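You operate a simulated robot arm through the tools that you are given. There is no shell and no other tool.

Carry out the task below with a simulated robot arm. There is one attempt and no reset: what you move stays moved.

Task
Put things in order on the packing bench. At the end: the brown wooden brush is on the beige carton; the blue felt pad stands where the brown wooden brush stood; the white jar (marked "PINS") from the packing bench is on the grey plastic tray; the clear powder cup from the packing bench stands where the white jar stood; the black resin bottle (marked "SAND") from the packing bench stands where the clear powder cup stood; whatever was shut is shut again. Leave all else as you found it, and nothing knocked over. Set down upright: jar.

It is judged by the outcome, as a careful person would: the job done as asked, and still so three seconds after it is handed in. It fails if anything else is knocked over, pushed out of place, dropped, spilled or broken.

Robot
A 7-joint arm with a two-finger gripper, fixed in place. Base frame: the origin is on the floor under the middle of its stand, x ahead of it, y to its left, z up; the work surface is at about z = 900. Lengths are in mm, angles in degrees, forces in N, time in s.
With the tool pointing down near the work surface it reaches from about 340 to 720 mm from the base axis. Its first joint turns from -66.0 to 66.0 degrees. Payload 2.45 kg.
The TCP is the grasp point between the finger pads, 26 mm short of the fingertips. In the tool frame z runs along the fingers and y along their closing line. The gripper opens to 96 mm; its body begins 69 mm behind the TCP.
Orientation is told as [roll, pitch, yaw] about the base's x, y, z axes, in that order, counted from this pose: with the fingers straight down and closing along the base's y, the tool's x points along the base's -x, its y along +y and its z along -z.

Tools
- The arm moves only by the tool drive_tool. Its argument "targets" is one flat list of numbers, 7 for each row, row after row: the shift along the base's x, y, z in cm, then the turn, a rotation vector about the base's x, y, z in degrees, then the opening, from 0 (shut) to 1 (fully open). In form: [dx, dy, dz, rx, ry, rz, fingers, dx, dy, dz, rx, ry, rz, fingers, ...]. A call has 1 to 20 rows; each row shifts and turns the commanded pose from where the row before left it. Rows are played at 5 a second. More than 50 mm and 8.6 degrees between two rows, or a gripper value outside its range, and nothing of the call is played. Where a pose cannot be reached the arm comes as near as it can. A force on the tool above 40 N (or 10 N above the force at the start of the call, whichever is more), or a blocked arm, ends the call early, and 0.2 s more pass. Each finger travels about 50 mm/s and halts on what it meets, pressing with about 30 N; the grip force reading is that of the motor and also rises with nothing between the fingers. The clock runs only during rows and for 0.2 s after the last one: add rows that do not move to give the fingers time. The reply holds the time, the measured pose of the TCP, the force on the tool along the base axes, the opening and the grip force, in the units named above and with some noise, with the torque about the TCP (base axes, N m) and any sound that the robot's microphone picked up.
- Cameras (640 x 400 px; columns grow to the right, rows downward): "scene" is fixed at [167.2, -403.8, 1406.1]; the picture's right is [0.71, -0.70, 0.00], its down [-0.52, -0.52, -0.67] and it looks along [0.47, 0.48, -0.74] (base axes); focal length 220 px, centre (320, 200). "wrist" rides on the gripper at [82, 3, -98] in the tool frame; the picture's right is [-0.04, 1.00, 0.00], its down [-0.73, -0.03, -0.68] and it looks along [-0.68, -0.03, 0.73] (tool axes); focal length 256 px, centre (320, 200). There is no depth. A picture from a camera that has moved, and an enlarged one, comes with that camera's place and axes in the base frame and with its lens.
- grab_frame(camera): a new picture of that camera. It takes no simulated time.
- enlarge(camera, box): a new picture of the part [left, top, right, bottom] of that camera's present view, enlarged. It takes no simulated time.
- close_job(): hands the job in; it is judged then, once.

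Places have to be worked out from the pictures, the camera data and where the tool is seen. Open the gripper and draw the arm clear of the work before you hand the job in, unless the task says otherwise.

The tools are called after ">>>" as a command line: name --argument value ..., lists and objects as JSON in quotes. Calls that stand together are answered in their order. drive_tool: Moves the arm, as the interface text tells. Its arguments: {"type":"object","properties":{"targets":{"type":"array","items":{"type":"number"}}},"required":["targets"]} The other tools are called the same way: grab_frame (camera) takes a picture; enlarge (camera, box) takes an enlarged picture of a part of a camera's view; close_job () hands the job in.

At the start:

```text
time_s: 0.0
position: [408.6, -36.5, 1190.0]
tool_rot: [0.0, 0.0, 0.0]
wrist_force: [-0.2, -1.0, -0.3]
ft_torque: [0.02, 0.0, 0.01]
opening: 96.0
gripper_force: 0.0
```

scene: 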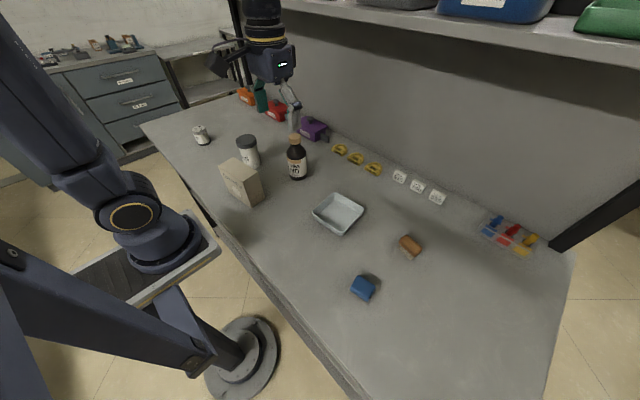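
wrist: 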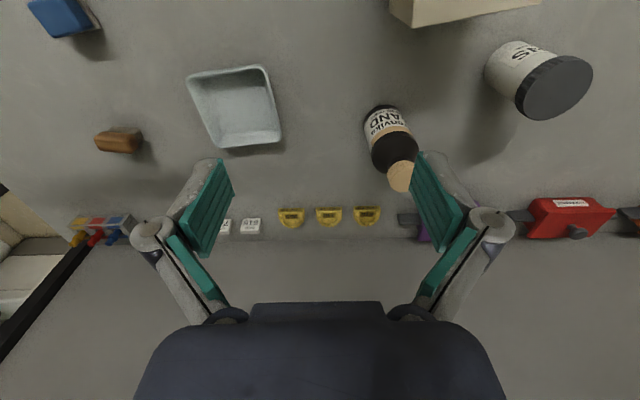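

I'll start by looking closer at the bench objects to identify them and work out positions.

>>> enlarge --camera "scene" --box '[180, 100, 340, 220]'

>>> enlarge --camera "scene" --box '[300, 180, 460, 310]'

>>> enlarge --camera "wrist" --box '[340, 0, 640, 200]'

>>> enlarge --camera "wrist" --box '[0, 0, 300, 200]'

```text
3.33 times, centred on (260, 160) of scene
camera zoom: at [167.2, -403.8, 1406.1], right [0.71, -0.7, 0.0], down [-0.52, -0.52, -0.67], along [0.47, 0.48, -0.74], focal length 734 px, centre (520, 333)
```

zoom: 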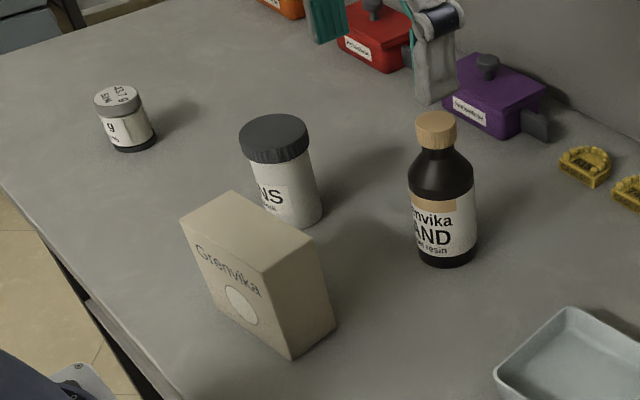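

```text
3.08 times, centred on (380, 245) of scene
camera zoom: at [167.2, -403.8, 1406.1], right [0.71, -0.7, 0.0], down [-0.52, -0.52, -0.67], along [0.47, 0.48, -0.74], focal length 677 px, centre (135, 62)
```

zoom: 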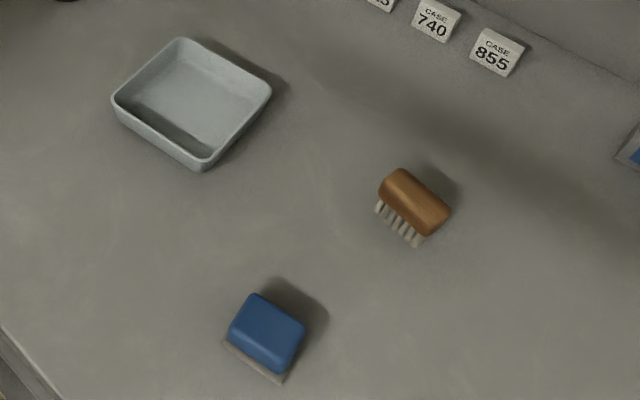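

```text
2.00 times, centred on (490, 100) of wrist
camera zoom: at [326.6, -33.6, 1288.5], right [0.04, 1.0, 0.0], down [0.73, -0.03, 0.68], along [0.68, -0.03, -0.73], focal length 512 px, centre (-20, 400)
```

zoom: 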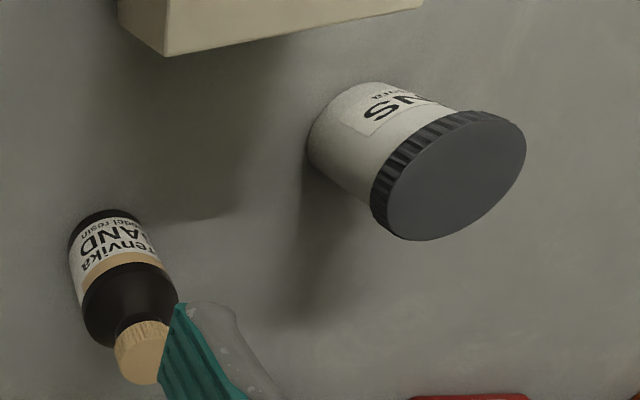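

```text
2.00 times, centred on (150, 100) of wrist
camera zoom: at [326.6, -33.6, 1288.5], right [0.04, 1.0, 0.0], down [0.73, -0.03, 0.68], along [0.68, -0.03, -0.73], focal length 512 px, centre (660, 400)
```

zoom: 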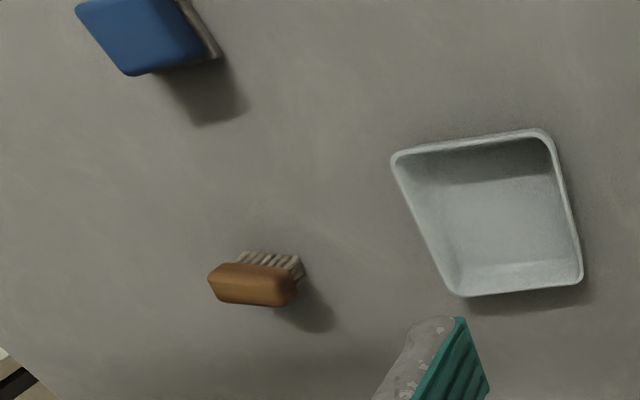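

The cup, jar, bottle, carton, tray, brush and pad are all visible. I'll zoom further on the cup, the back row and the shelf before moving.

>>> enlarge --camera "scene" --box '[180, 115, 228, 150]'

>>> enlarge --camera "scene" --box '[220, 0, 380, 150]'

>>> enlarge --camera "scene" --box '[380, 160, 560, 270]'

>>> enlarge --camera "scene" --box '[340, 220, 440, 310]'

>>> enlarge --camera "scene" --box '[210, 125, 280, 215]'

```text
11.43 times, centred on (204, 132) of scene
camera zoom: at [167.2, -403.8, 1406.1], right [0.71, -0.7, 0.0], down [-0.52, -0.52, -0.67], along [0.47, 0.48, -0.74], focal length 2516 px, centre (1646, 971)
```

zoom: 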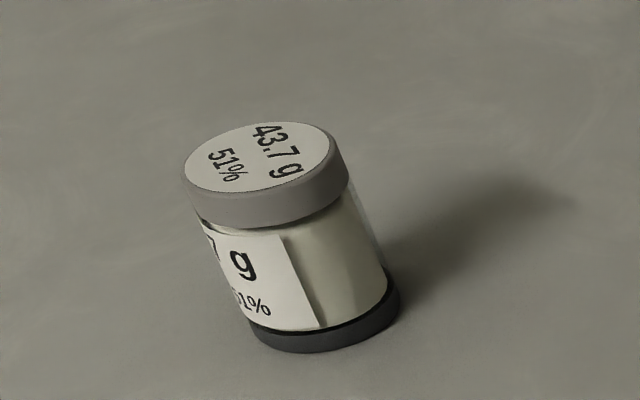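

```text
2.67 times, centred on (300, 75) of scene
camera zoom: at [167.2, -403.8, 1406.1], right [0.71, -0.7, 0.0], down [-0.52, -0.52, -0.67], along [0.47, 0.48, -0.74], focal length 587 px, centre (373, 533)
```

zoom: 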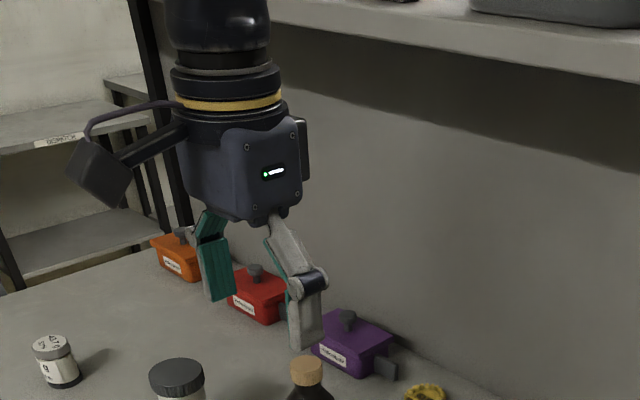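

```text
3.56 times, centred on (470, 215) of scene
camera zoom: at [167.2, -403.8, 1406.1], right [0.71, -0.7, 0.0], down [-0.52, -0.52, -0.67], along [0.47, 0.48, -0.74], focal length 783 px, centre (-213, 147)
```

zoom: 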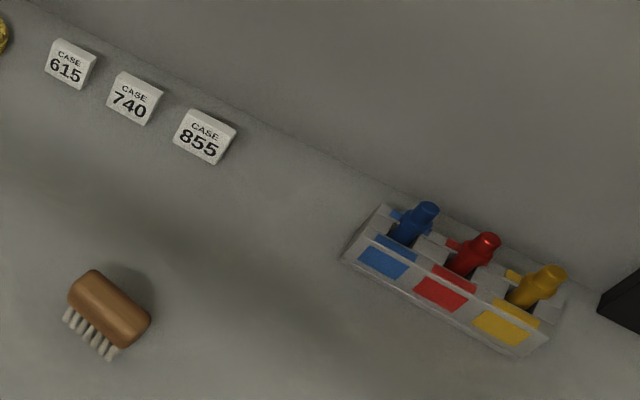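

```text
4.44 times, centred on (390, 265) of scene
camera zoom: at [167.2, -403.8, 1406.1], right [0.71, -0.7, 0.0], down [-0.52, -0.52, -0.67], along [0.47, 0.48, -0.74], focal length 978 px, centre (9, -89)
```

zoom: 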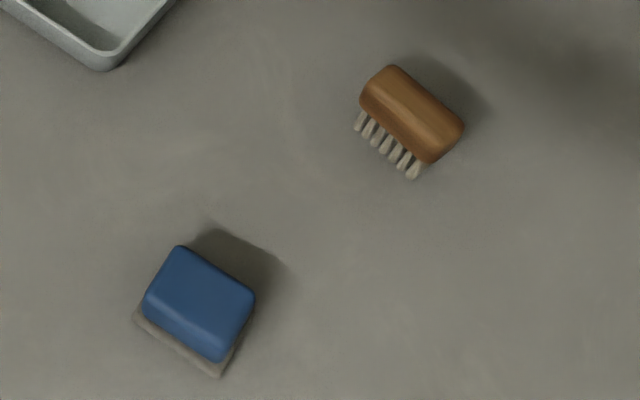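

```text
4.44 times, centred on (245, 170) of scene
camera zoom: at [167.2, -403.8, 1406.1], right [0.71, -0.7, 0.0], down [-0.52, -0.52, -0.67], along [0.47, 0.48, -0.74], focal length 978 px, centre (653, 333)
```

zoom: 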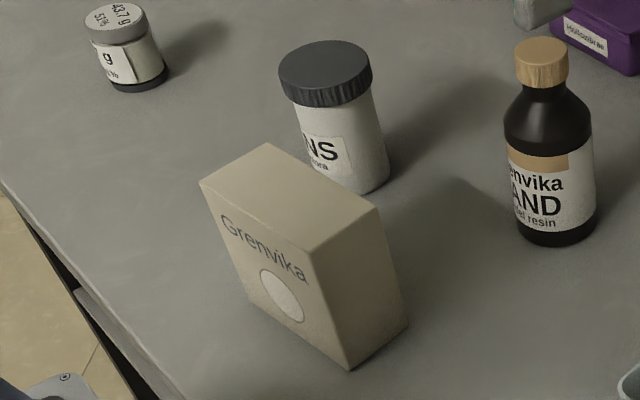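

The cup, jar and bottle are all closed, so nothing needs opening. I judge the brush at about (520, -357) with its long axis nearly along y. I'll move to hover above it at about z=1110 and turn the tool about -96° so the fingers close across its width.

>>> drive_tool --targets '[0.9, -2.7, -0.7, 0, 0, -8, 1, 0.9, -2.7, -0.7, 0, 0, -8, 1, 0.9, -2.7, -0.7, 0, 0, -8, 1, 0.9, -2.7, -0.7, 0, 0, -8, 1, 0.9, -2.7, -0.7, 0, 0, -8, 1, 0.9, -2.7, -0.7, 0, 0, -8, 1, 0.9, -2.7, -0.7, 0, 0, -8, 1, 0.9, -2.7, -0.7, 0, 0, -8, 1, 0.9, -2.7, -0.7, 0, 0, -8, 1, 0.9, -2.7, -0.7, 0, 0, -8, 1, 0.9, -2.7, -0.7, 0, 0, -8, 1, 0.9, -2.4, -0.7, 0, 0, -8, 1, 0, 0, 0, 0, 0, 0, 1, 0, 0, 0, 0, 0, 0, 1]'

```text
time_s: 3.0
position: [516.8, -359.2, 1107.4]
tool_rot: [0.0, 0.0, -96.2]
wrist_force: [0.1, -0.8, 0.7]
ft_torque: [-0.04, -0.01, -0.01]
opening: 96.2
gripper_force: 0.1
```

The arm reached the hover pose as commanded. Now I'll look down through the wrist camera to pin the brush down.

>>> grab_frame --camera "wrist"

>>> grab_frame --camera "scene"

```text
taken
camera wrist: at [528.4, -278.3, 1205.5], right [0.99, -0.15, 0.0], down [-0.11, -0.73, 0.68], along [-0.1, -0.67, -0.73], focal length 256 px, centre (320, 200)
```

wrist: 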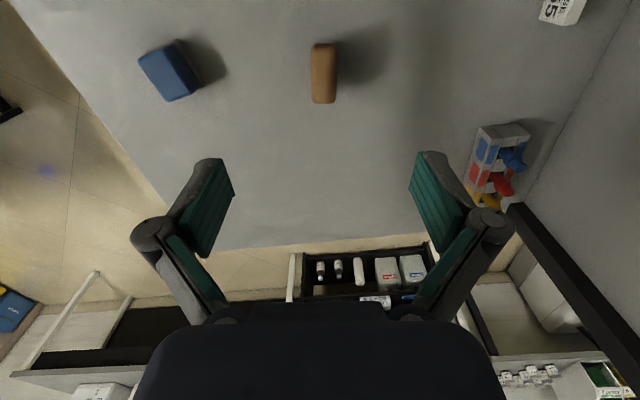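

```text
taken
```

scene: 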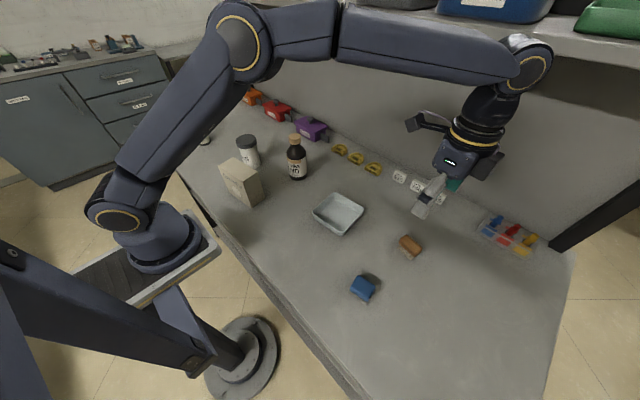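

The brush lies almost aligned with the tool. I'll enlarge the wrist view to measure its ends and sides.

>>> enlarge --camera "wrist" --box '[260, 20, 380, 120]'

>>> enlarge --camera "wrist" --box '[110, 20, 240, 120]'

```text
4.00 times, centred on (320, 70) of wrist
camera zoom: at [528.4, -278.3, 1205.5], right [0.99, -0.15, 0.0], down [-0.11, -0.73, 0.68], along [-0.1, -0.67, -0.73], focal length 1024 px, centre (320, 720)
```

zoom: 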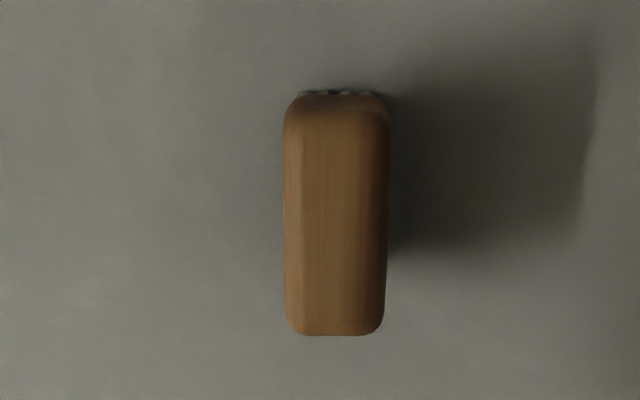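

```text
4.00 times, centred on (175, 70) of wrist
camera zoom: at [528.4, -278.3, 1205.5], right [0.99, -0.15, 0.0], down [-0.11, -0.73, 0.68], along [-0.1, -0.67, -0.73], focal length 1024 px, centre (900, 720)
```

zoom: 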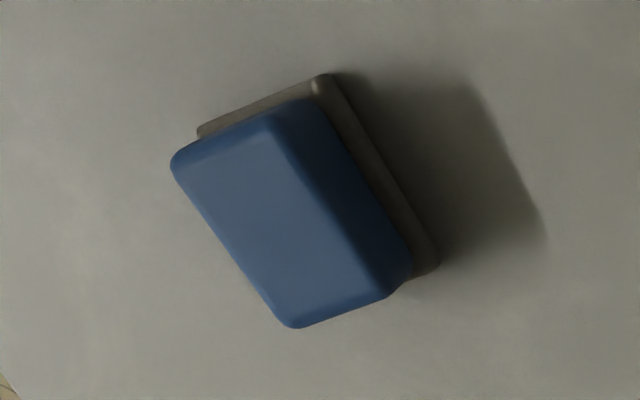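

The brush handle spans about 27 mm across the closing direction. Its centre is near (520.5, -360) with the top at about z≈936, and it is aligned with the tool. I shift +4 mm in x and descend to TCP z≈931 with the fingers open.

>>> drive_tool --targets '[0.4, -0.1, -3, 0, 0, 0, 1, 0, 0, -4, 0, 0, 0, 1, 0, 0, -4, 0, 0, 0, 1, 0, 0, -3, 0, 0, 0, 1, 0, 0, -2, 0, 0, 0, 1, 0, 0, -1.0, 0, 0, 0, 1, 0, 0, 0, 0, 0, 0, 1, 0, 0, 0, 0, 0, 0, 1]'

```text
time_s: 4.8
position: [520.2, -357.2, 937.5]
tool_rot: [0.1, 0.0, -95.9]
wrist_force: [0.1, 0.5, -0.7]
ft_torque: [0.0, -0.02, -0.03]
opening: 96.1
gripper_force: 0.0
```

TCP is now about at (520, -358, 937). I'll check the finger clearance around the brush before the last centimetre.

>>> grab_frame --camera "wrist"

>>> enlarge --camera "scene" --box '[350, 180, 470, 280]'

```text
taken
camera wrist: at [532.3, -277.6, 1034.7], right [0.99, -0.14, 0.0], down [-0.11, -0.73, 0.68], along [-0.1, -0.67, -0.73], focal length 256 px, centre (320, 200)
```

wrist: 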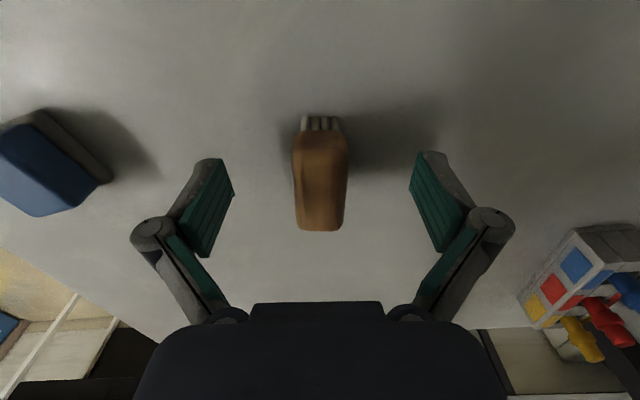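

```text
4.00 times, centred on (410, 230) of scene
camera zoom: at [167.2, -403.8, 1406.1], right [0.71, -0.7, 0.0], down [-0.52, -0.52, -0.67], along [0.47, 0.48, -0.74], focal length 880 px, centre (-40, 80)
```

zoom: 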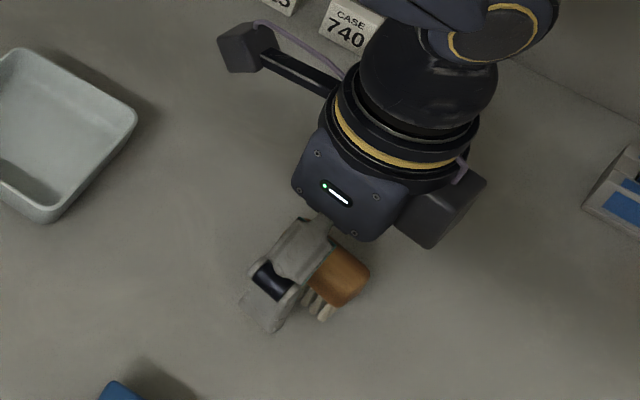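

The brush sits centred between the pads. I go down 6 mm and close.

>>> drive_tool --targets '[0, 0, -0.6, 0, 0, 0, 1, 0, 0, 0, 0, 0, 0, 1, 0, 0, 0, 0, 0, 0, 0.4, 0, 0, 0, 0, 0, 0, 0.2, 0, 0, 0, 0, 0, 0, 0, 0, 0, 0, 0, 0, 0, 0, 0, 0, 0, 0, 0, 0, 0, 0, 0, 0, 0, 0, 0, 0]'

```text
time_s: 6.6
position: [521.4, -360.1, 931.1]
tool_rot: [0.0, -0.1, -96.0]
wrist_force: [0.1, 0.3, 0.1]
ft_torque: [-0.01, 0.03, -0.02]
opening: 24.2
gripper_force: 30.4
```

The fingers stopped at 24 mm with 30 N, so the brush is gripped. I lift and check.

>>> drive_tool --targets '[0, 0, 1, 0, 0, 0, 0, 0, 0, 2, 0, 0, 0, 0, 0, 0, 4, 0, 0, 0, 0, 0, 0, 4, 0, 0, 0, 0, 0, 0, 4, 0, 0, 0, 0, 0, 0, 4, 0, 0, 0, 0, 0, 0, 0, 0, 0, 0, 0]'

>>> grab_frame --camera "wrist"

```text
time_s: 8.2
position: [519.9, -359.7, 1122.1]
tool_rot: [0.0, 0.0, -96.0]
wrist_force: [-0.6, 0.6, -0.5]
ft_torque: [0.02, 0.01, 0.02]
opening: 23.9
gripper_force: 30.4
```

```text
taken
camera wrist: at [532.0, -278.8, 1219.5], right [0.99, -0.14, 0.0], down [-0.11, -0.73, 0.68], along [-0.1, -0.67, -0.73], focal length 256 px, centre (320, 200)
```

wrist: 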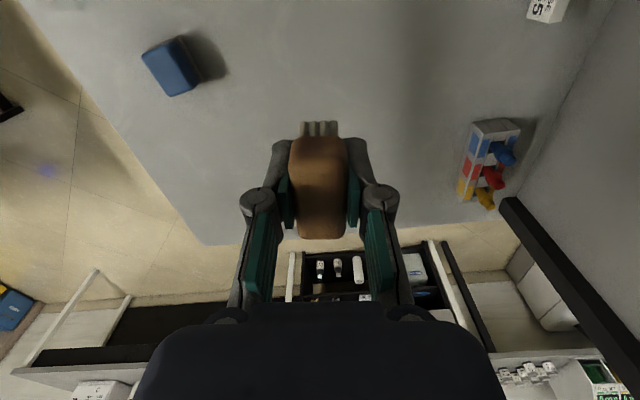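

The brush is held firmly. I carry it high (z≈1150) toward the carton, which I put at about (345, 112) with its top near z≈1007, and turn +8° so the brush lines up with the carton's long side.

>>> drive_tool --targets '[-1.46, 3.93, 0.25, 0, 0, 0.67, 0, -1.46, 3.93, 0.25, 0, 0, 0.67, 0, -1.46, 3.93, 0.25, 0, 0, 0.67, 0, -1.46, 3.93, 0.25, 0, 0, 0.67, 0, -1.46, 3.93, 0.25, 0, 0, 0.67, 0, -1.46, 3.93, 0.25, 0, 0, 0.67, 0, -1.46, 3.93, 0.25, 0, 0, 0.67, 0, -1.46, 3.93, 0.25, 0, 0, 0.67, 0, -1.46, 3.93, 0.25, 0, 0, 0.67, 0, -1.46, 3.93, 0.25, 0, 0, 0.67, 0, -1.46, 3.93, 0.25, 0, 0, 0.67, 0, -1.46, 3.93, 0.25, 0, 0, 0.67, 0, 0, 0, 0, 0, 0, 0, 0, 0, 0, 0, 0, 0, 0, 0]'

>>> grab_frame --camera "wrist"

>>> grab_frame --camera "scene"

```text
time_s: 11.2
position: [345.2, 113.8, 1152.4]
tool_rot: [0.1, 0.0, -88.0]
wrist_force: [0.0, 0.2, -0.6]
ft_torque: [-0.01, -0.03, -0.03]
opening: 24.0
gripper_force: 30.3
```

```text
taken
camera wrist: at [344.9, 194.6, 1249.8], right [1.0, 0.0, 0.0], down [0.0, -0.73, 0.68], along [0.0, -0.68, -0.73], focal length 256 px, centre (320, 200)
```

wrist: 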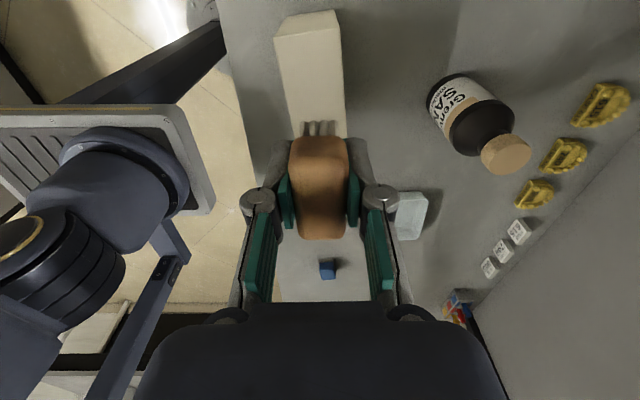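

```text
taken
```

scene: 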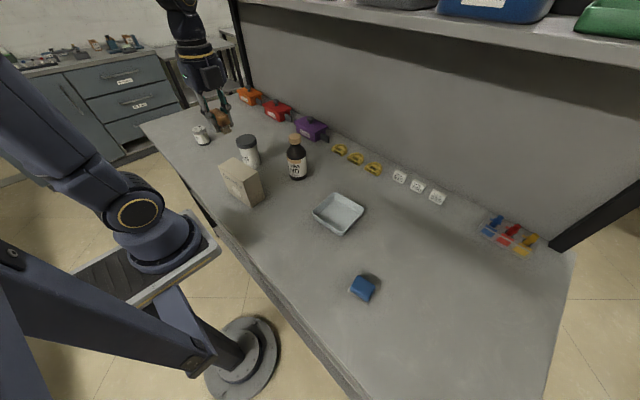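

The carton is visible below and behind the held brush. I'll enlarge it to fix its top face.

>>> enlarge --camera "wrist" --box '[240, 0, 400, 150]'

>>> enlarge --camera "scene" --box '[210, 145, 280, 215]'

```text
2.67 times, centred on (320, 75) of wrist
camera zoom: at [344.9, 194.6, 1249.8], right [1.0, 0.0, 0.0], down [0.0, -0.73, 0.68], along [0.0, -0.68, -0.73], focal length 683 px, centre (320, 533)
```

zoom: 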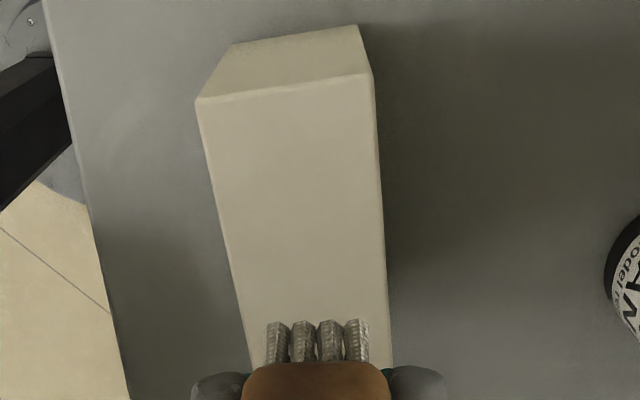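

```text
5.71 times, centred on (245, 180) of scene
camera zoom: at [167.2, -403.8, 1406.1], right [0.71, -0.7, 0.0], down [-0.52, -0.52, -0.67], along [0.47, 0.48, -0.74], focal length 1258 px, centre (749, 314)
```

zoom: 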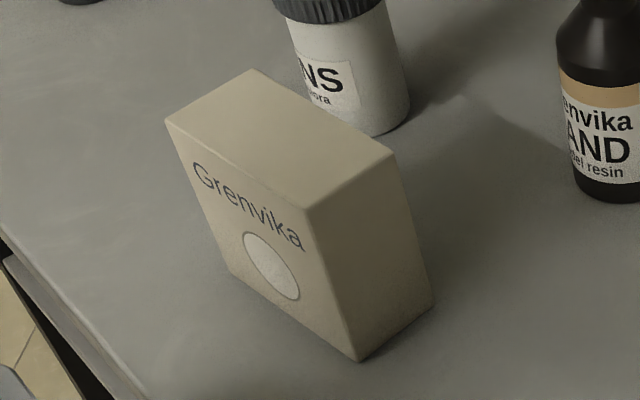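

Combining the views, the carton's base corners are about (319,45), (370,49), (361,156) and (307,148). That puts its centre near (339, 100), turned about +6°, with the top at z≈1007. I align, centre over it, and lower to brush-bottom about 6 mm above the top.

>>> drive_tool --targets '[-0.64, -1.2, 0, 0, 0, 4, 0, 0, 0, -3, 0, 0, 0, 0, 0, 0, -3, 0, 0, 0, 0, 0, 0, -2.5, 0, 0, 0, 0, 0, 0, -1.5, 0, 0, 0, 0, 0, 0, -0.7, 0, 0, 0, 0, 0, 0, 0, 0, 0, 0, 0, 0, 0, 0, 0, 0, 0, 0]'

>>> grab_frame --camera "wrist"

>>> enlarge --camera "scene" --box '[190, 105, 290, 215]'

```text
time_s: 13.0
position: [338.3, 100.0, 1043.9]
tool_rot: [0.0, 0.0, -84.0]
wrist_force: [0.0, -0.6, 0.5]
ft_torque: [0.0, 0.02, 0.05]
opening: 24.0
gripper_force: 30.2
```

```text
taken
camera wrist: at [334.0, 181.7, 1141.9], right [1.0, 0.07, 0.0], down [0.05, -0.73, 0.68], along [0.04, -0.68, -0.73], focal length 256 px, centre (320, 200)
```

wrist: 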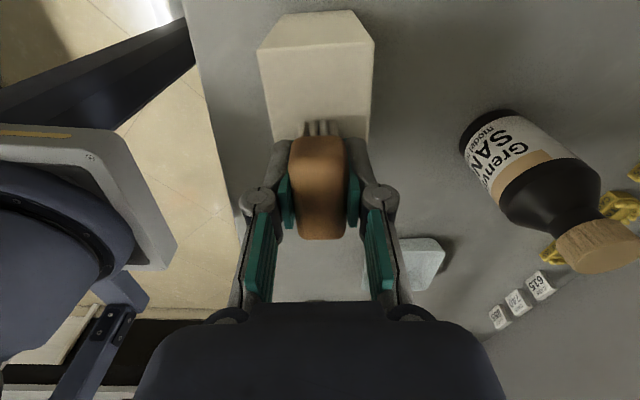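

```text
3.64 times, centred on (240, 160) of scene
camera zoom: at [167.2, -403.8, 1406.1], right [0.71, -0.7, 0.0], down [-0.52, -0.52, -0.67], along [0.47, 0.48, -0.74], focal length 800 px, centre (611, 346)
```

zoom: 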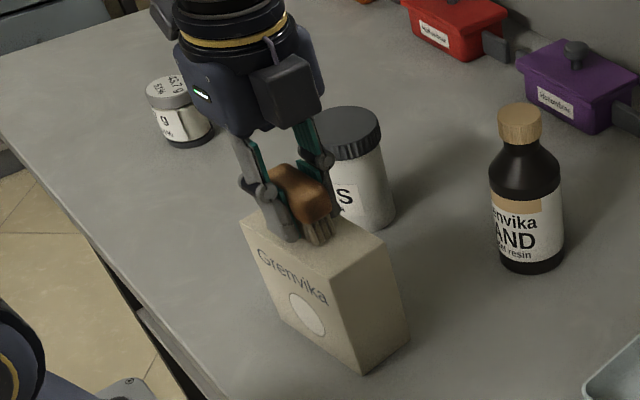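

The brush is centred over the carton. I lower in small steps and watch the vertical force for contact.

>>> drive_tool --targets '[0, 0, -0.3, 0, 0, 0, 0, 0, 0, 0, 0, 0, 0, 0]'

>>> drive_tool --targets '[0, 0, -0.2, 0, 0, 0, 0, 0, 0, 0, 0, 0, 0, 0]'

>>> drive_tool --targets '[0, 0, -0.1, 0, 0, 0, 0, 0, 0, 0, 0, 0, 0, 0]'

```text
time_s: 13.6
position: [338.9, 99.9, 1040.0]
tool_rot: [0.0, 0.0, -83.9]
wrist_force: [0.1, -1.2, -0.6]
ft_torque: [-0.04, 0.04, -0.03]
opening: 23.7
gripper_force: 30.0
```

```text
time_s: 14.2
position: [339.5, 100.4, 1040.1]
tool_rot: [0.3, -0.1, -83.9]
wrist_force: [-3.2, -1.8, 26.9]
ft_torque: [-0.13, 0.11, 0.0]
opening: 23.8
gripper_force: 29.6
```

```text
time_s: 14.8
position: [339.4, 101.0, 1037.8]
tool_rot: [0.0, 0.1, -84.0]
wrist_force: [0.4, -1.1, 27.0]
ft_torque: [-0.01, -0.03, 0.02]
opening: 24.1
gripper_force: 29.2
```

Contact came at TCP z≈1038–1039, with 27 N upward. I ease up 1 mm to relieve the force, then read again.

>>> drive_tool --targets '[0, 0, 0.1, 0, 0, 0, 0, 0, 0, 0, 0, 0, 0, 0]'

```text
time_s: 15.4
position: [338.2, 99.8, 1038.1]
tool_rot: [-0.1, 0.1, -84.0]
wrist_force: [1.3, 2.0, 5.6]
ft_torque: [0.11, -0.08, 0.01]
opening: 23.8
gripper_force: 30.0
```

The force is down to about 6 N, so the brush rests on the carton. I open gradually and rise.

>>> drive_tool --targets '[0, 0, 0, 0, 0, 0, 0.28, 0, 0, 0, 0, 0, 0, 0.35, 0, 0, 0, 0, 0, 0, 0.5, 0, 0, 0, 0, 0, 0, 0.6, 0, 0, 0, 0, 0, 0, 0.6]'

>>> grab_frame --camera "wrist"

>>> enlarge --camera "scene" --box '[190, 105, 290, 215]'

```text
time_s: 16.6
position: [339.2, 100.1, 1039.3]
tool_rot: [0.0, -0.1, -84.1]
wrist_force: [0.5, 0.4, 0.0]
ft_torque: [0.0, 0.01, -0.04]
opening: 57.9
gripper_force: 0.1
```

```text
taken
camera wrist: at [333.4, 181.6, 1137.1], right [1.0, 0.07, 0.0], down [0.05, -0.73, 0.68], along [0.04, -0.68, -0.73], focal length 256 px, centre (320, 200)
```

wrist: 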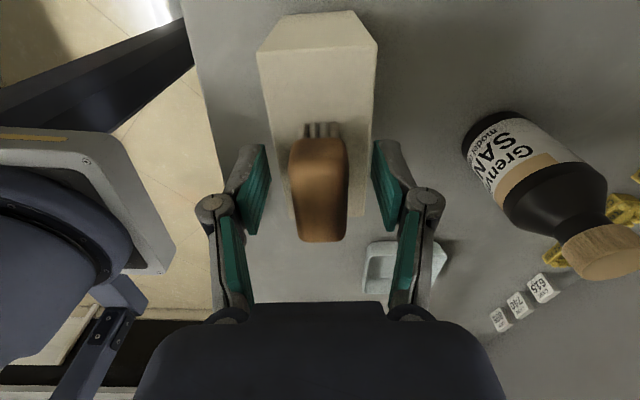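

```text
3.64 times, centred on (240, 160) of scene
camera zoom: at [167.2, -403.8, 1406.1], right [0.71, -0.7, 0.0], down [-0.52, -0.52, -0.67], along [0.47, 0.48, -0.74], focal length 800 px, centre (611, 346)
```

zoom: 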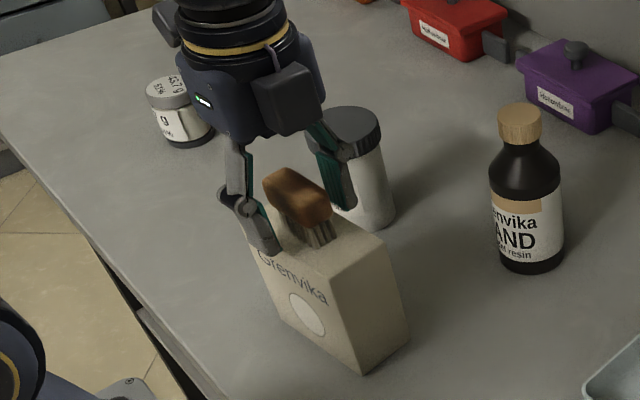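

The brush stands upright on the carton. I rise to z≈1150 and move over to the blue pad, which I put at about (359, -339) with its long axis turned about +8°. I open fully and turn about +2°.

>>> drive_tool --targets '[0, 0, 2, 0, 0, 0, 0.6, 0, 0, 4, 0, 0, 0, 0.8, 0, 0, 5, 0, 0, 0, 1, 0.2, -4.4, 0, 0, 0, 0.2, 1, 0.2, -4.4, 0, 0, 0, 0.2, 1, 0.2, -4.4, 0, 0, 0, 0.2, 1, 0.2, -4.4, 0, 0, 0, 0.2, 1, 0.2, -4.4, 0, 0, 0, 0.2, 1, 0.2, -4.4, -0.5, 0, 0, 0.2, 1, 0.2, -4.4, -0.5, 0, 0, 0.2, 1, 0.2, -4.4, -1, 0, 0, 0.2, 1, 0.2, -4.4, -1, 0, 0, 0.1, 1, 0.2, -4.4, -2, 0, 0, 0, 1, 0, 0, 0, 0, 0, 0, 1, 0, 0, 0, 0, 0, 0, 1]'

>>> grab_frame --camera "wrist"

>>> grab_frame --camera "scene"

```text
time_s: 19.8
position: [356.3, -341.2, 1099.6]
tool_rot: [-0.1, 0.0, -82.3]
wrist_force: [0.3, -0.6, -0.3]
ft_torque: [0.01, -0.02, 0.04]
opening: 96.0
gripper_force: 0.1
```

```text
taken
camera wrist: at [348.9, -259.3, 1196.6], right [1.0, 0.1, 0.0], down [0.07, -0.73, 0.68], along [0.06, -0.68, -0.73], focal length 256 px, centre (320, 200)
```

wrist: 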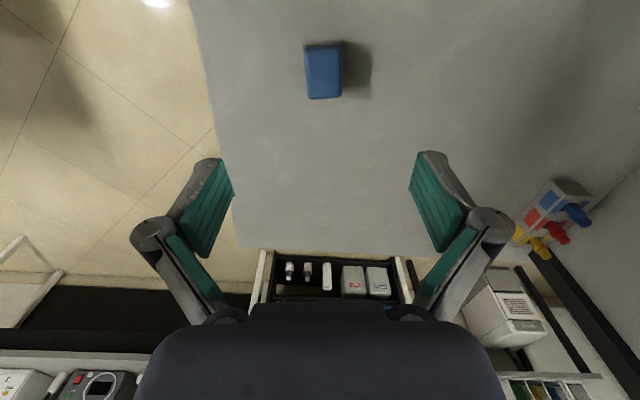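

```text
taken
```

scene: 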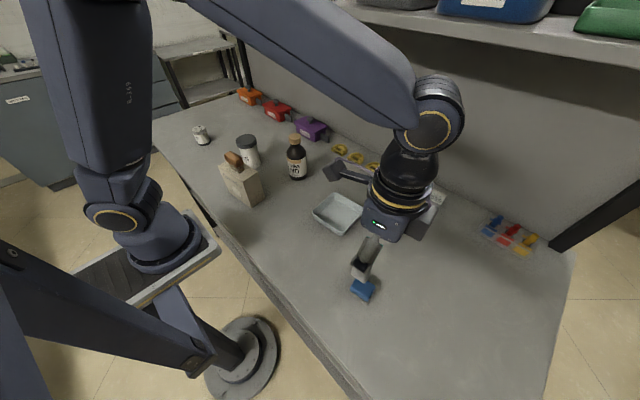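

Hovering near the pad now. I'll enlarge it for exact alignment and also check the brush on the carton.

>>> enlarge --camera "wrist" --box '[260, 20, 380, 120]'

>>> enlarge --camera "scene" --box '[190, 115, 310, 215]'

```text
4.00 times, centred on (320, 70) of wrist
camera zoom: at [348.9, -259.3, 1196.6], right [1.0, 0.1, 0.0], down [0.07, -0.73, 0.68], along [0.06, -0.68, -0.73], focal length 1024 px, centre (320, 720)
```

zoom: 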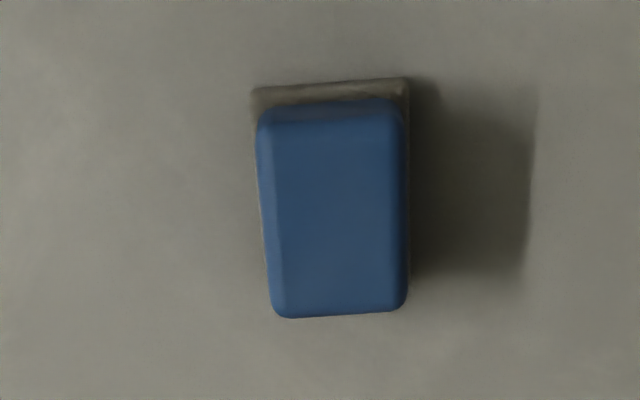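

```text
4.00 times, centred on (250, 165) of scene
camera zoom: at [167.2, -403.8, 1406.1], right [0.71, -0.7, 0.0], down [-0.52, -0.52, -0.67], along [0.47, 0.48, -0.74], focal length 880 px, centre (600, 340)
```

zoom: 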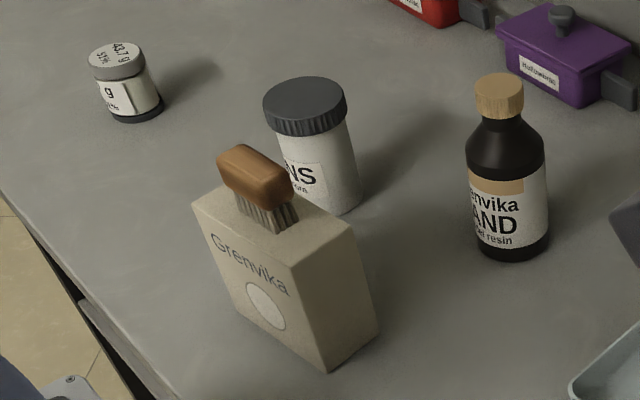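

The pad centre is about 3–4 mm to the right of the tool axis and turned about 2° more. The blue block is about 38 mm wide with its top at z≈928. I correct for that and descend to TCP z≈933, keeping the tips just above the felt sole.

>>> drive_tool --targets '[0.3, 0, -3, 0, 0, 2, 1, 0, 0, -4, 0, 0, 0, 1, 0, 0, -4, 0, 0, 0, 1, 0, 0, -3, 0, 0, 0, 1, 0, 0, -1.5, 0, 0, 0, 1, 0, 0, -1, 0, 0, 0, 1, 0, 0, 0, 0, 0, 0, 1, 0, 0, 0, 0, 0, 0, 1]'

>>> grab_frame --camera "wrist"

```text
time_s: 21.6
position: [360.4, -338.6, 933.4]
tool_rot: [0.0, 0.1, -80.3]
wrist_force: [0.6, -0.6, 0.2]
ft_torque: [0.02, -0.02, 0.02]
opening: 96.0
gripper_force: 0.0
```

```text
taken
camera wrist: at [350.9, -258.0, 1030.3], right [0.99, 0.13, 0.0], down [0.1, -0.73, 0.68], along [0.09, -0.67, -0.73], focal length 256 px, centre (320, 200)
```

wrist: 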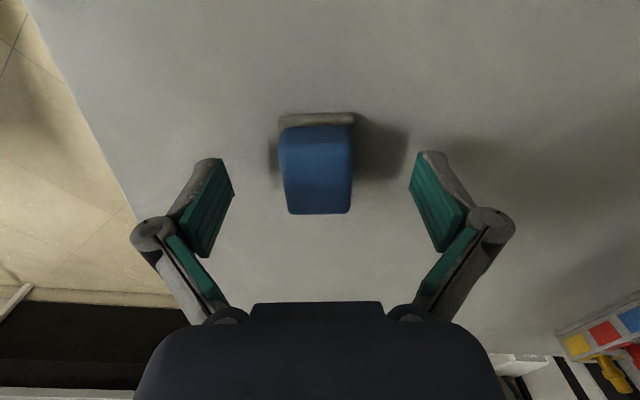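

The pad is about 2.5 mm left of centre and 3 mm toward +y in this view. I nudge by that, then close.

>>> drive_tool --targets '[-0.25, 0.25, 0, 0, 0, 0, 1, 0, 0, 0, 0, 0, 0, 0.7, 0, 0, 0, 0, 0, 0, 0.4, 0, 0, 0, 0, 0, 0, 0.2, 0, 0, 0, 0, 0, 0, 0, 0, 0, 0, 0, 0, 0, 0, 0, 0, 0, 0, 0, 0, 0]'

>>> grab_frame --camera "wrist"

```text
time_s: 23.2
position: [358.5, -336.6, 933.3]
tool_rot: [0.0, -0.1, -80.2]
wrist_force: [0.2, 0.6, 7.9]
ft_torque: [0.0, 0.02, 0.0]
opening: 34.7
gripper_force: 30.0
```

```text
taken
camera wrist: at [348.5, -255.8, 1031.3], right [0.99, 0.13, 0.0], down [0.09, -0.73, 0.68], along [0.09, -0.67, -0.73], focal length 256 px, centre (320, 200)
```

wrist: 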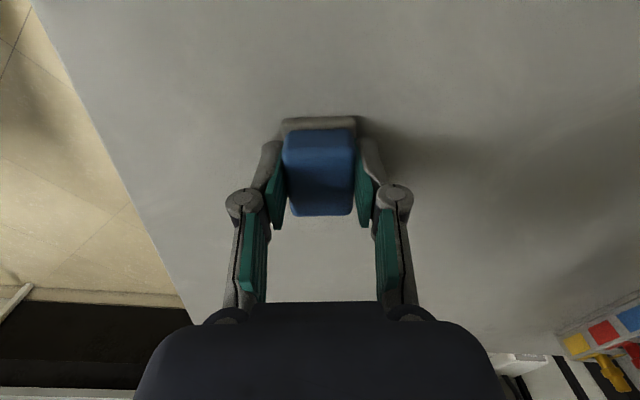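

The pad is gripped at 34.7 mm. I lift and check it stays put.

>>> drive_tool --targets '[0, 0, 0.5, 0, 0, 0, 0, 0, 0, 1.5, 0, 0, 0, 0, 0, 0, 3, 0, 0, 0, 0, 0, 0, 3, 0, 0, 0, 0, 0, 0, 0, 0, 0, 0, 0]'

>>> grab_frame --camera "wrist"

>>> enlarge --camera "scene" --box '[310, 190, 430, 310]'

```text
time_s: 24.4
position: [358.7, -335.0, 1013.2]
tool_rot: [0.1, 0.0, -80.3]
wrist_force: [-0.5, 0.6, -0.1]
ft_torque: [0.05, -0.01, 0.01]
opening: 35.0
gripper_force: 30.4
```

```text
taken
camera wrist: at [348.0, -255.5, 1111.2], right [0.99, 0.13, 0.0], down [0.1, -0.73, 0.68], along [0.09, -0.67, -0.73], focal length 256 px, centre (320, 200)
```

wrist: 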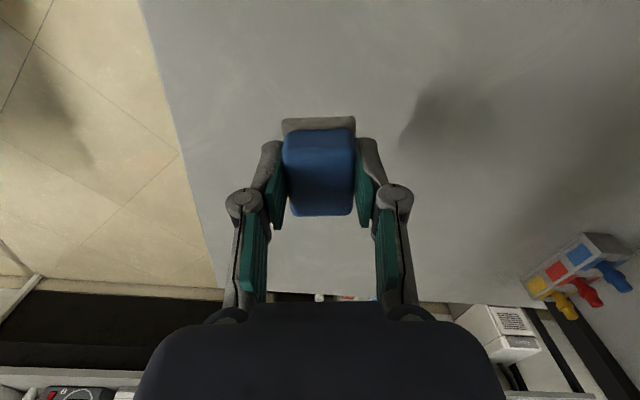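

```text
3.33 times, centred on (370, 250) of scene
camera zoom: at [167.2, -403.8, 1406.1], right [0.71, -0.7, 0.0], down [-0.52, -0.52, -0.67], along [0.47, 0.48, -0.74], focal length 734 px, centre (153, 33)
```

zoom: 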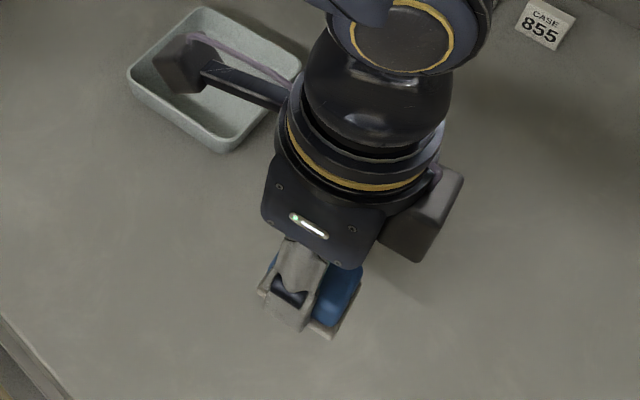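

The pad is held level. I carry it to the brush's former spot at (520.5, -359), turning -16° to match the brush's orientation, and lower to about 5 mm above the surface.

>>> drive_tool --targets '[2.68, -0.37, 0.5, 0, 0, -2.65, 0, 2.68, -0.37, 0.5, 0, 0, -2.65, 0, 2.68, -0.37, 0, 0, 0, -2.65, 0, 2.68, -0.37, 0, 0, 0, -2.65, 0, 2.68, -0.37, 0, 0, 0, -2.65, 0, 2.7, -0.37, 0, 0, 0, -2.55, 0, 0, 0, -3, 0, 0, 0, 0, 0, 0, -3, 0, 0, 0, 0, 0, 0, -1.5, 0, 0, 0, 0, 0, 0, -1, 0, 0, 0, 0, 0, 0, 0, 0, 0, 0, 0, 0, 0, 0, 0, 0, 0, 0]'

>>> grab_frame --camera "wrist"

>>> enlarge --camera "scene" --box '[340, 190, 460, 290]'

```text
time_s: 27.0
position: [519.3, -358.3, 938.3]
tool_rot: [0.1, 0.0, -96.1]
wrist_force: [-0.3, -0.7, -0.9]
ft_torque: [0.0, 0.01, 0.01]
opening: 34.7
gripper_force: 29.7
```

```text
taken
camera wrist: at [531.8, -276.9, 1036.5], right [0.99, -0.15, 0.0], down [-0.11, -0.73, 0.68], along [-0.1, -0.67, -0.73], focal length 256 px, centre (320, 200)
```

wrist: 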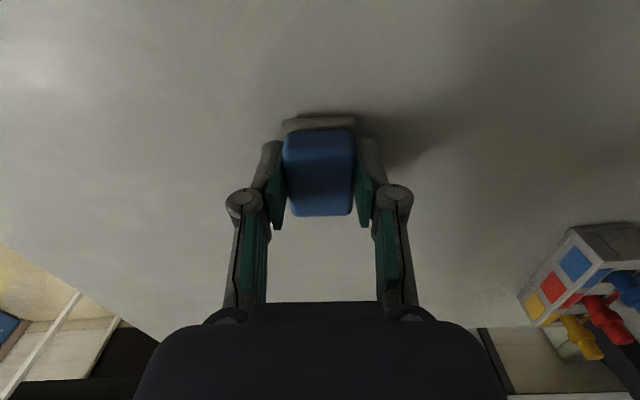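

```text
4.00 times, centred on (400, 240) of scene
camera zoom: at [167.2, -403.8, 1406.1], right [0.71, -0.7, 0.0], down [-0.52, -0.52, -0.67], along [0.47, 0.48, -0.74], focal length 880 px, centre (0, 40)
```

zoom: 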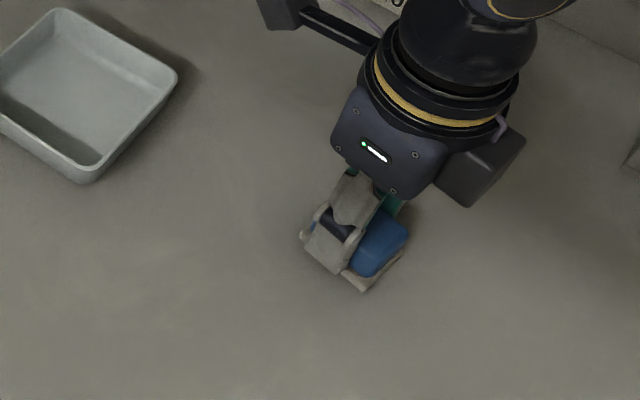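

The pad is at the right spot, about 5 mm up. I lower in small steps until contact.

>>> drive_tool --targets '[0, 0, -0.3, 0, 0, 0, 0, 0, 0, 0, 0, 0, 0, 0]'

>>> drive_tool --targets '[0, 0, -0.1, 0, 0, 0, 0, 0, 0, 0, 0, 0, 0, 0]'

>>> drive_tool --targets '[0, 0, -0.1, 0, 0, 0, 0, 0, 0, 0, 0, 0, 0, 0]'

```text
time_s: 27.6
position: [519.7, -358.4, 937.0]
tool_rot: [0.0, 0.1, -96.1]
wrist_force: [-0.5, -0.5, -0.4]
ft_torque: [0.0, 0.03, 0.0]
opening: 34.8
gripper_force: 29.9
```

```text
time_s: 28.2
position: [519.0, -358.3, 934.1]
tool_rot: [0.0, 0.1, -96.1]
wrist_force: [0.6, 0.5, -1.3]
ft_torque: [0.0, 0.0, -0.02]
opening: 34.6
gripper_force: 29.8
```

```text
time_s: 28.8
position: [520.1, -359.5, 933.7]
tool_rot: [0.0, 0.0, -96.1]
wrist_force: [-0.4, -0.3, -0.3]
ft_torque: [0.0, 0.0, 0.0]
opening: 34.6
gripper_force: 30.3
```

No contact yet at commanded z=933, so I continue in 1 mm steps.

>>> drive_tool --targets '[0, 0, -0.1, 0, 0, 0, 0, 0, 0, 0, 0, 0, 0, 0]'

>>> drive_tool --targets '[0, 0, -0.1, 0, 0, 0, 0, 0, 0, 0, 0, 0, 0, 0]'

```text
time_s: 29.4
position: [520.7, -357.5, 932.9]
tool_rot: [0.0, 0.0, -96.1]
wrist_force: [-0.7, 0.7, 6.4]
ft_torque: [-0.03, 0.09, -0.02]
opening: 35.1
gripper_force: 30.0
```

```text
time_s: 30.0
position: [520.3, -358.9, 933.4]
tool_rot: [0.1, -0.1, -96.0]
wrist_force: [-4.0, 6.4, 23.1]
ft_torque: [0.11, 0.2, -0.02]
opening: 34.7
gripper_force: 29.7
```

Contact is made. I ease up 1 mm, open the fingers gradually, then rise straight up.

>>> drive_tool --targets '[0, 0, 0.1, 0, 0, 0, 0, 0, 0, 0, 0, 0, 0, 0.38, 0, 0, 0, 0, 0, 0, 0.5, 0, 0, 0, 0, 0, 0, 0.7, 0, 0, 0, 0, 0, 0, 0.9, 0, 0, 0, 0, 0, 0, 0.9, 0, 0, 2, 0, 0, 0, 0.9, 0, 0, 4, 0, 0, 0, 1, 0, 0, 4, 0, 0, 0, 1, 0, 0, 4, 0, 0, 0, 1, 0, 0, 0, 0, 0, 0, 1]'

>>> grab_frame --camera "wrist"

>>> grab_frame --camera "scene"

```text
time_s: 32.4
position: [520.4, -358.8, 1072.9]
tool_rot: [0.0, 0.0, -96.1]
wrist_force: [0.9, 0.6, -0.8]
ft_torque: [0.04, 0.02, -0.04]
opening: 96.1
gripper_force: 0.1
```

```text
taken
camera wrist: at [532.6, -278.4, 1171.2], right [0.99, -0.15, 0.0], down [-0.11, -0.73, 0.68], along [-0.1, -0.67, -0.73], focal length 256 px, centre (320, 200)
```

wrist: 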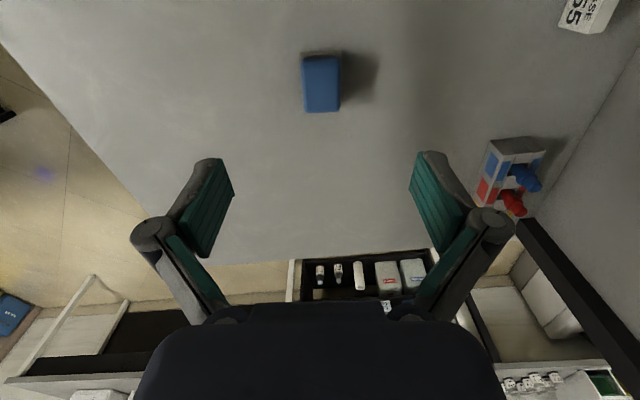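

```text
taken
```

scene: 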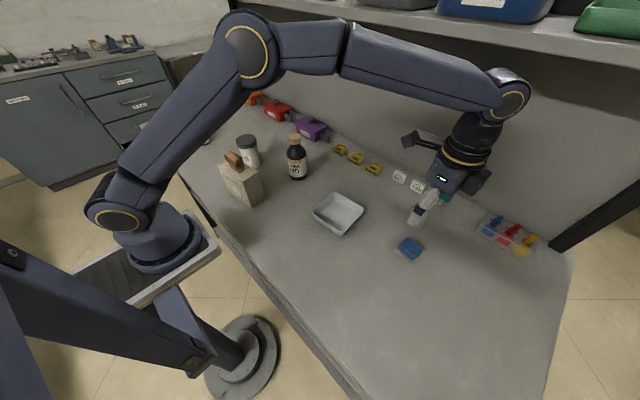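

The pad now stands where the brush was. I rise to z≈1150 and travel to a hover over the PINS jar at about (441, 228), keeping the camera side away from the carton.

>>> drive_tool --targets '[0, 0, 4, 0, 0, 0, 1, 0, 0, 4, 0, 0, 0, 1, -0.615, 4.5, 0, 0, 0, 0.46, 1, -0.615, 4.5, 0, 0, 0, 0.46, 1, -0.615, 4.5, 0, 0, 0, 0.46, 1, -0.615, 4.5, 0, 0, 0, 0.46, 1, -0.615, 4.5, 0, 0, 0, 0.46, 1, -0.615, 4.5, 0, 0, 0, 0.46, 1, -0.615, 4.5, 0, 0, 0, 0.46, 1, -0.615, 4.5, 0, 0, 0, 0.46, 1, -0.615, 4.5, 0, 0, 0, 0.46, 1, -0.615, 4.5, 0, 0, 0, 0.46, 1, -0.615, 4.5, 0, 0, 0, 0.46, 1, -0.615, 4.5, 0, 0, 0, 0.46, 1, -0.615, 4.5, 0, 0, 0, 0.46, 1, 0, 0, 0, 0, 0, 0, 1, 0, 0, 0, 0, 0, 0, 1]'

>>> grab_frame --camera "wrist"

>>> grab_frame --camera "scene"

```text
time_s: 36.0
position: [438.1, 226.9, 1152.8]
tool_rot: [0.0, 0.0, -90.1]
wrist_force: [-0.6, 0.1, -0.2]
ft_torque: [-0.02, -0.03, -0.02]
opening: 96.0
gripper_force: 0.1
```

```text
taken
camera wrist: at [442.3, 308.5, 1250.6], right [1.0, -0.04, 0.0], down [-0.03, -0.73, 0.68], along [-0.03, -0.68, -0.73], focal length 256 px, centre (320, 200)
```

wrist: 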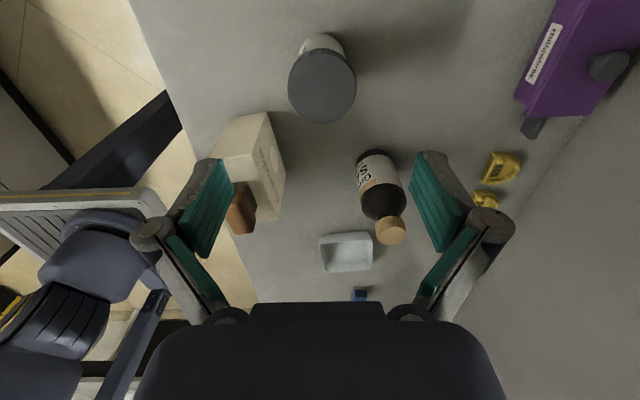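

```text
taken
```

scene: 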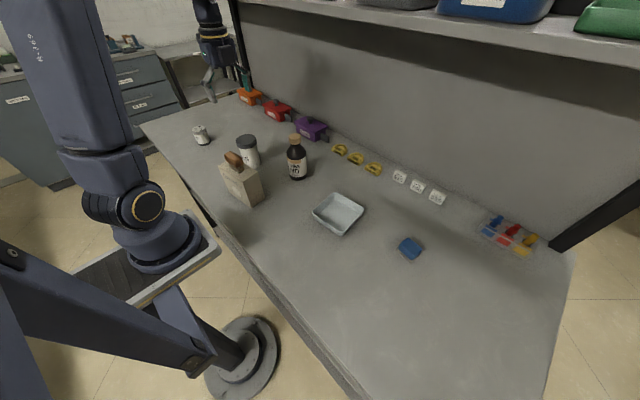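

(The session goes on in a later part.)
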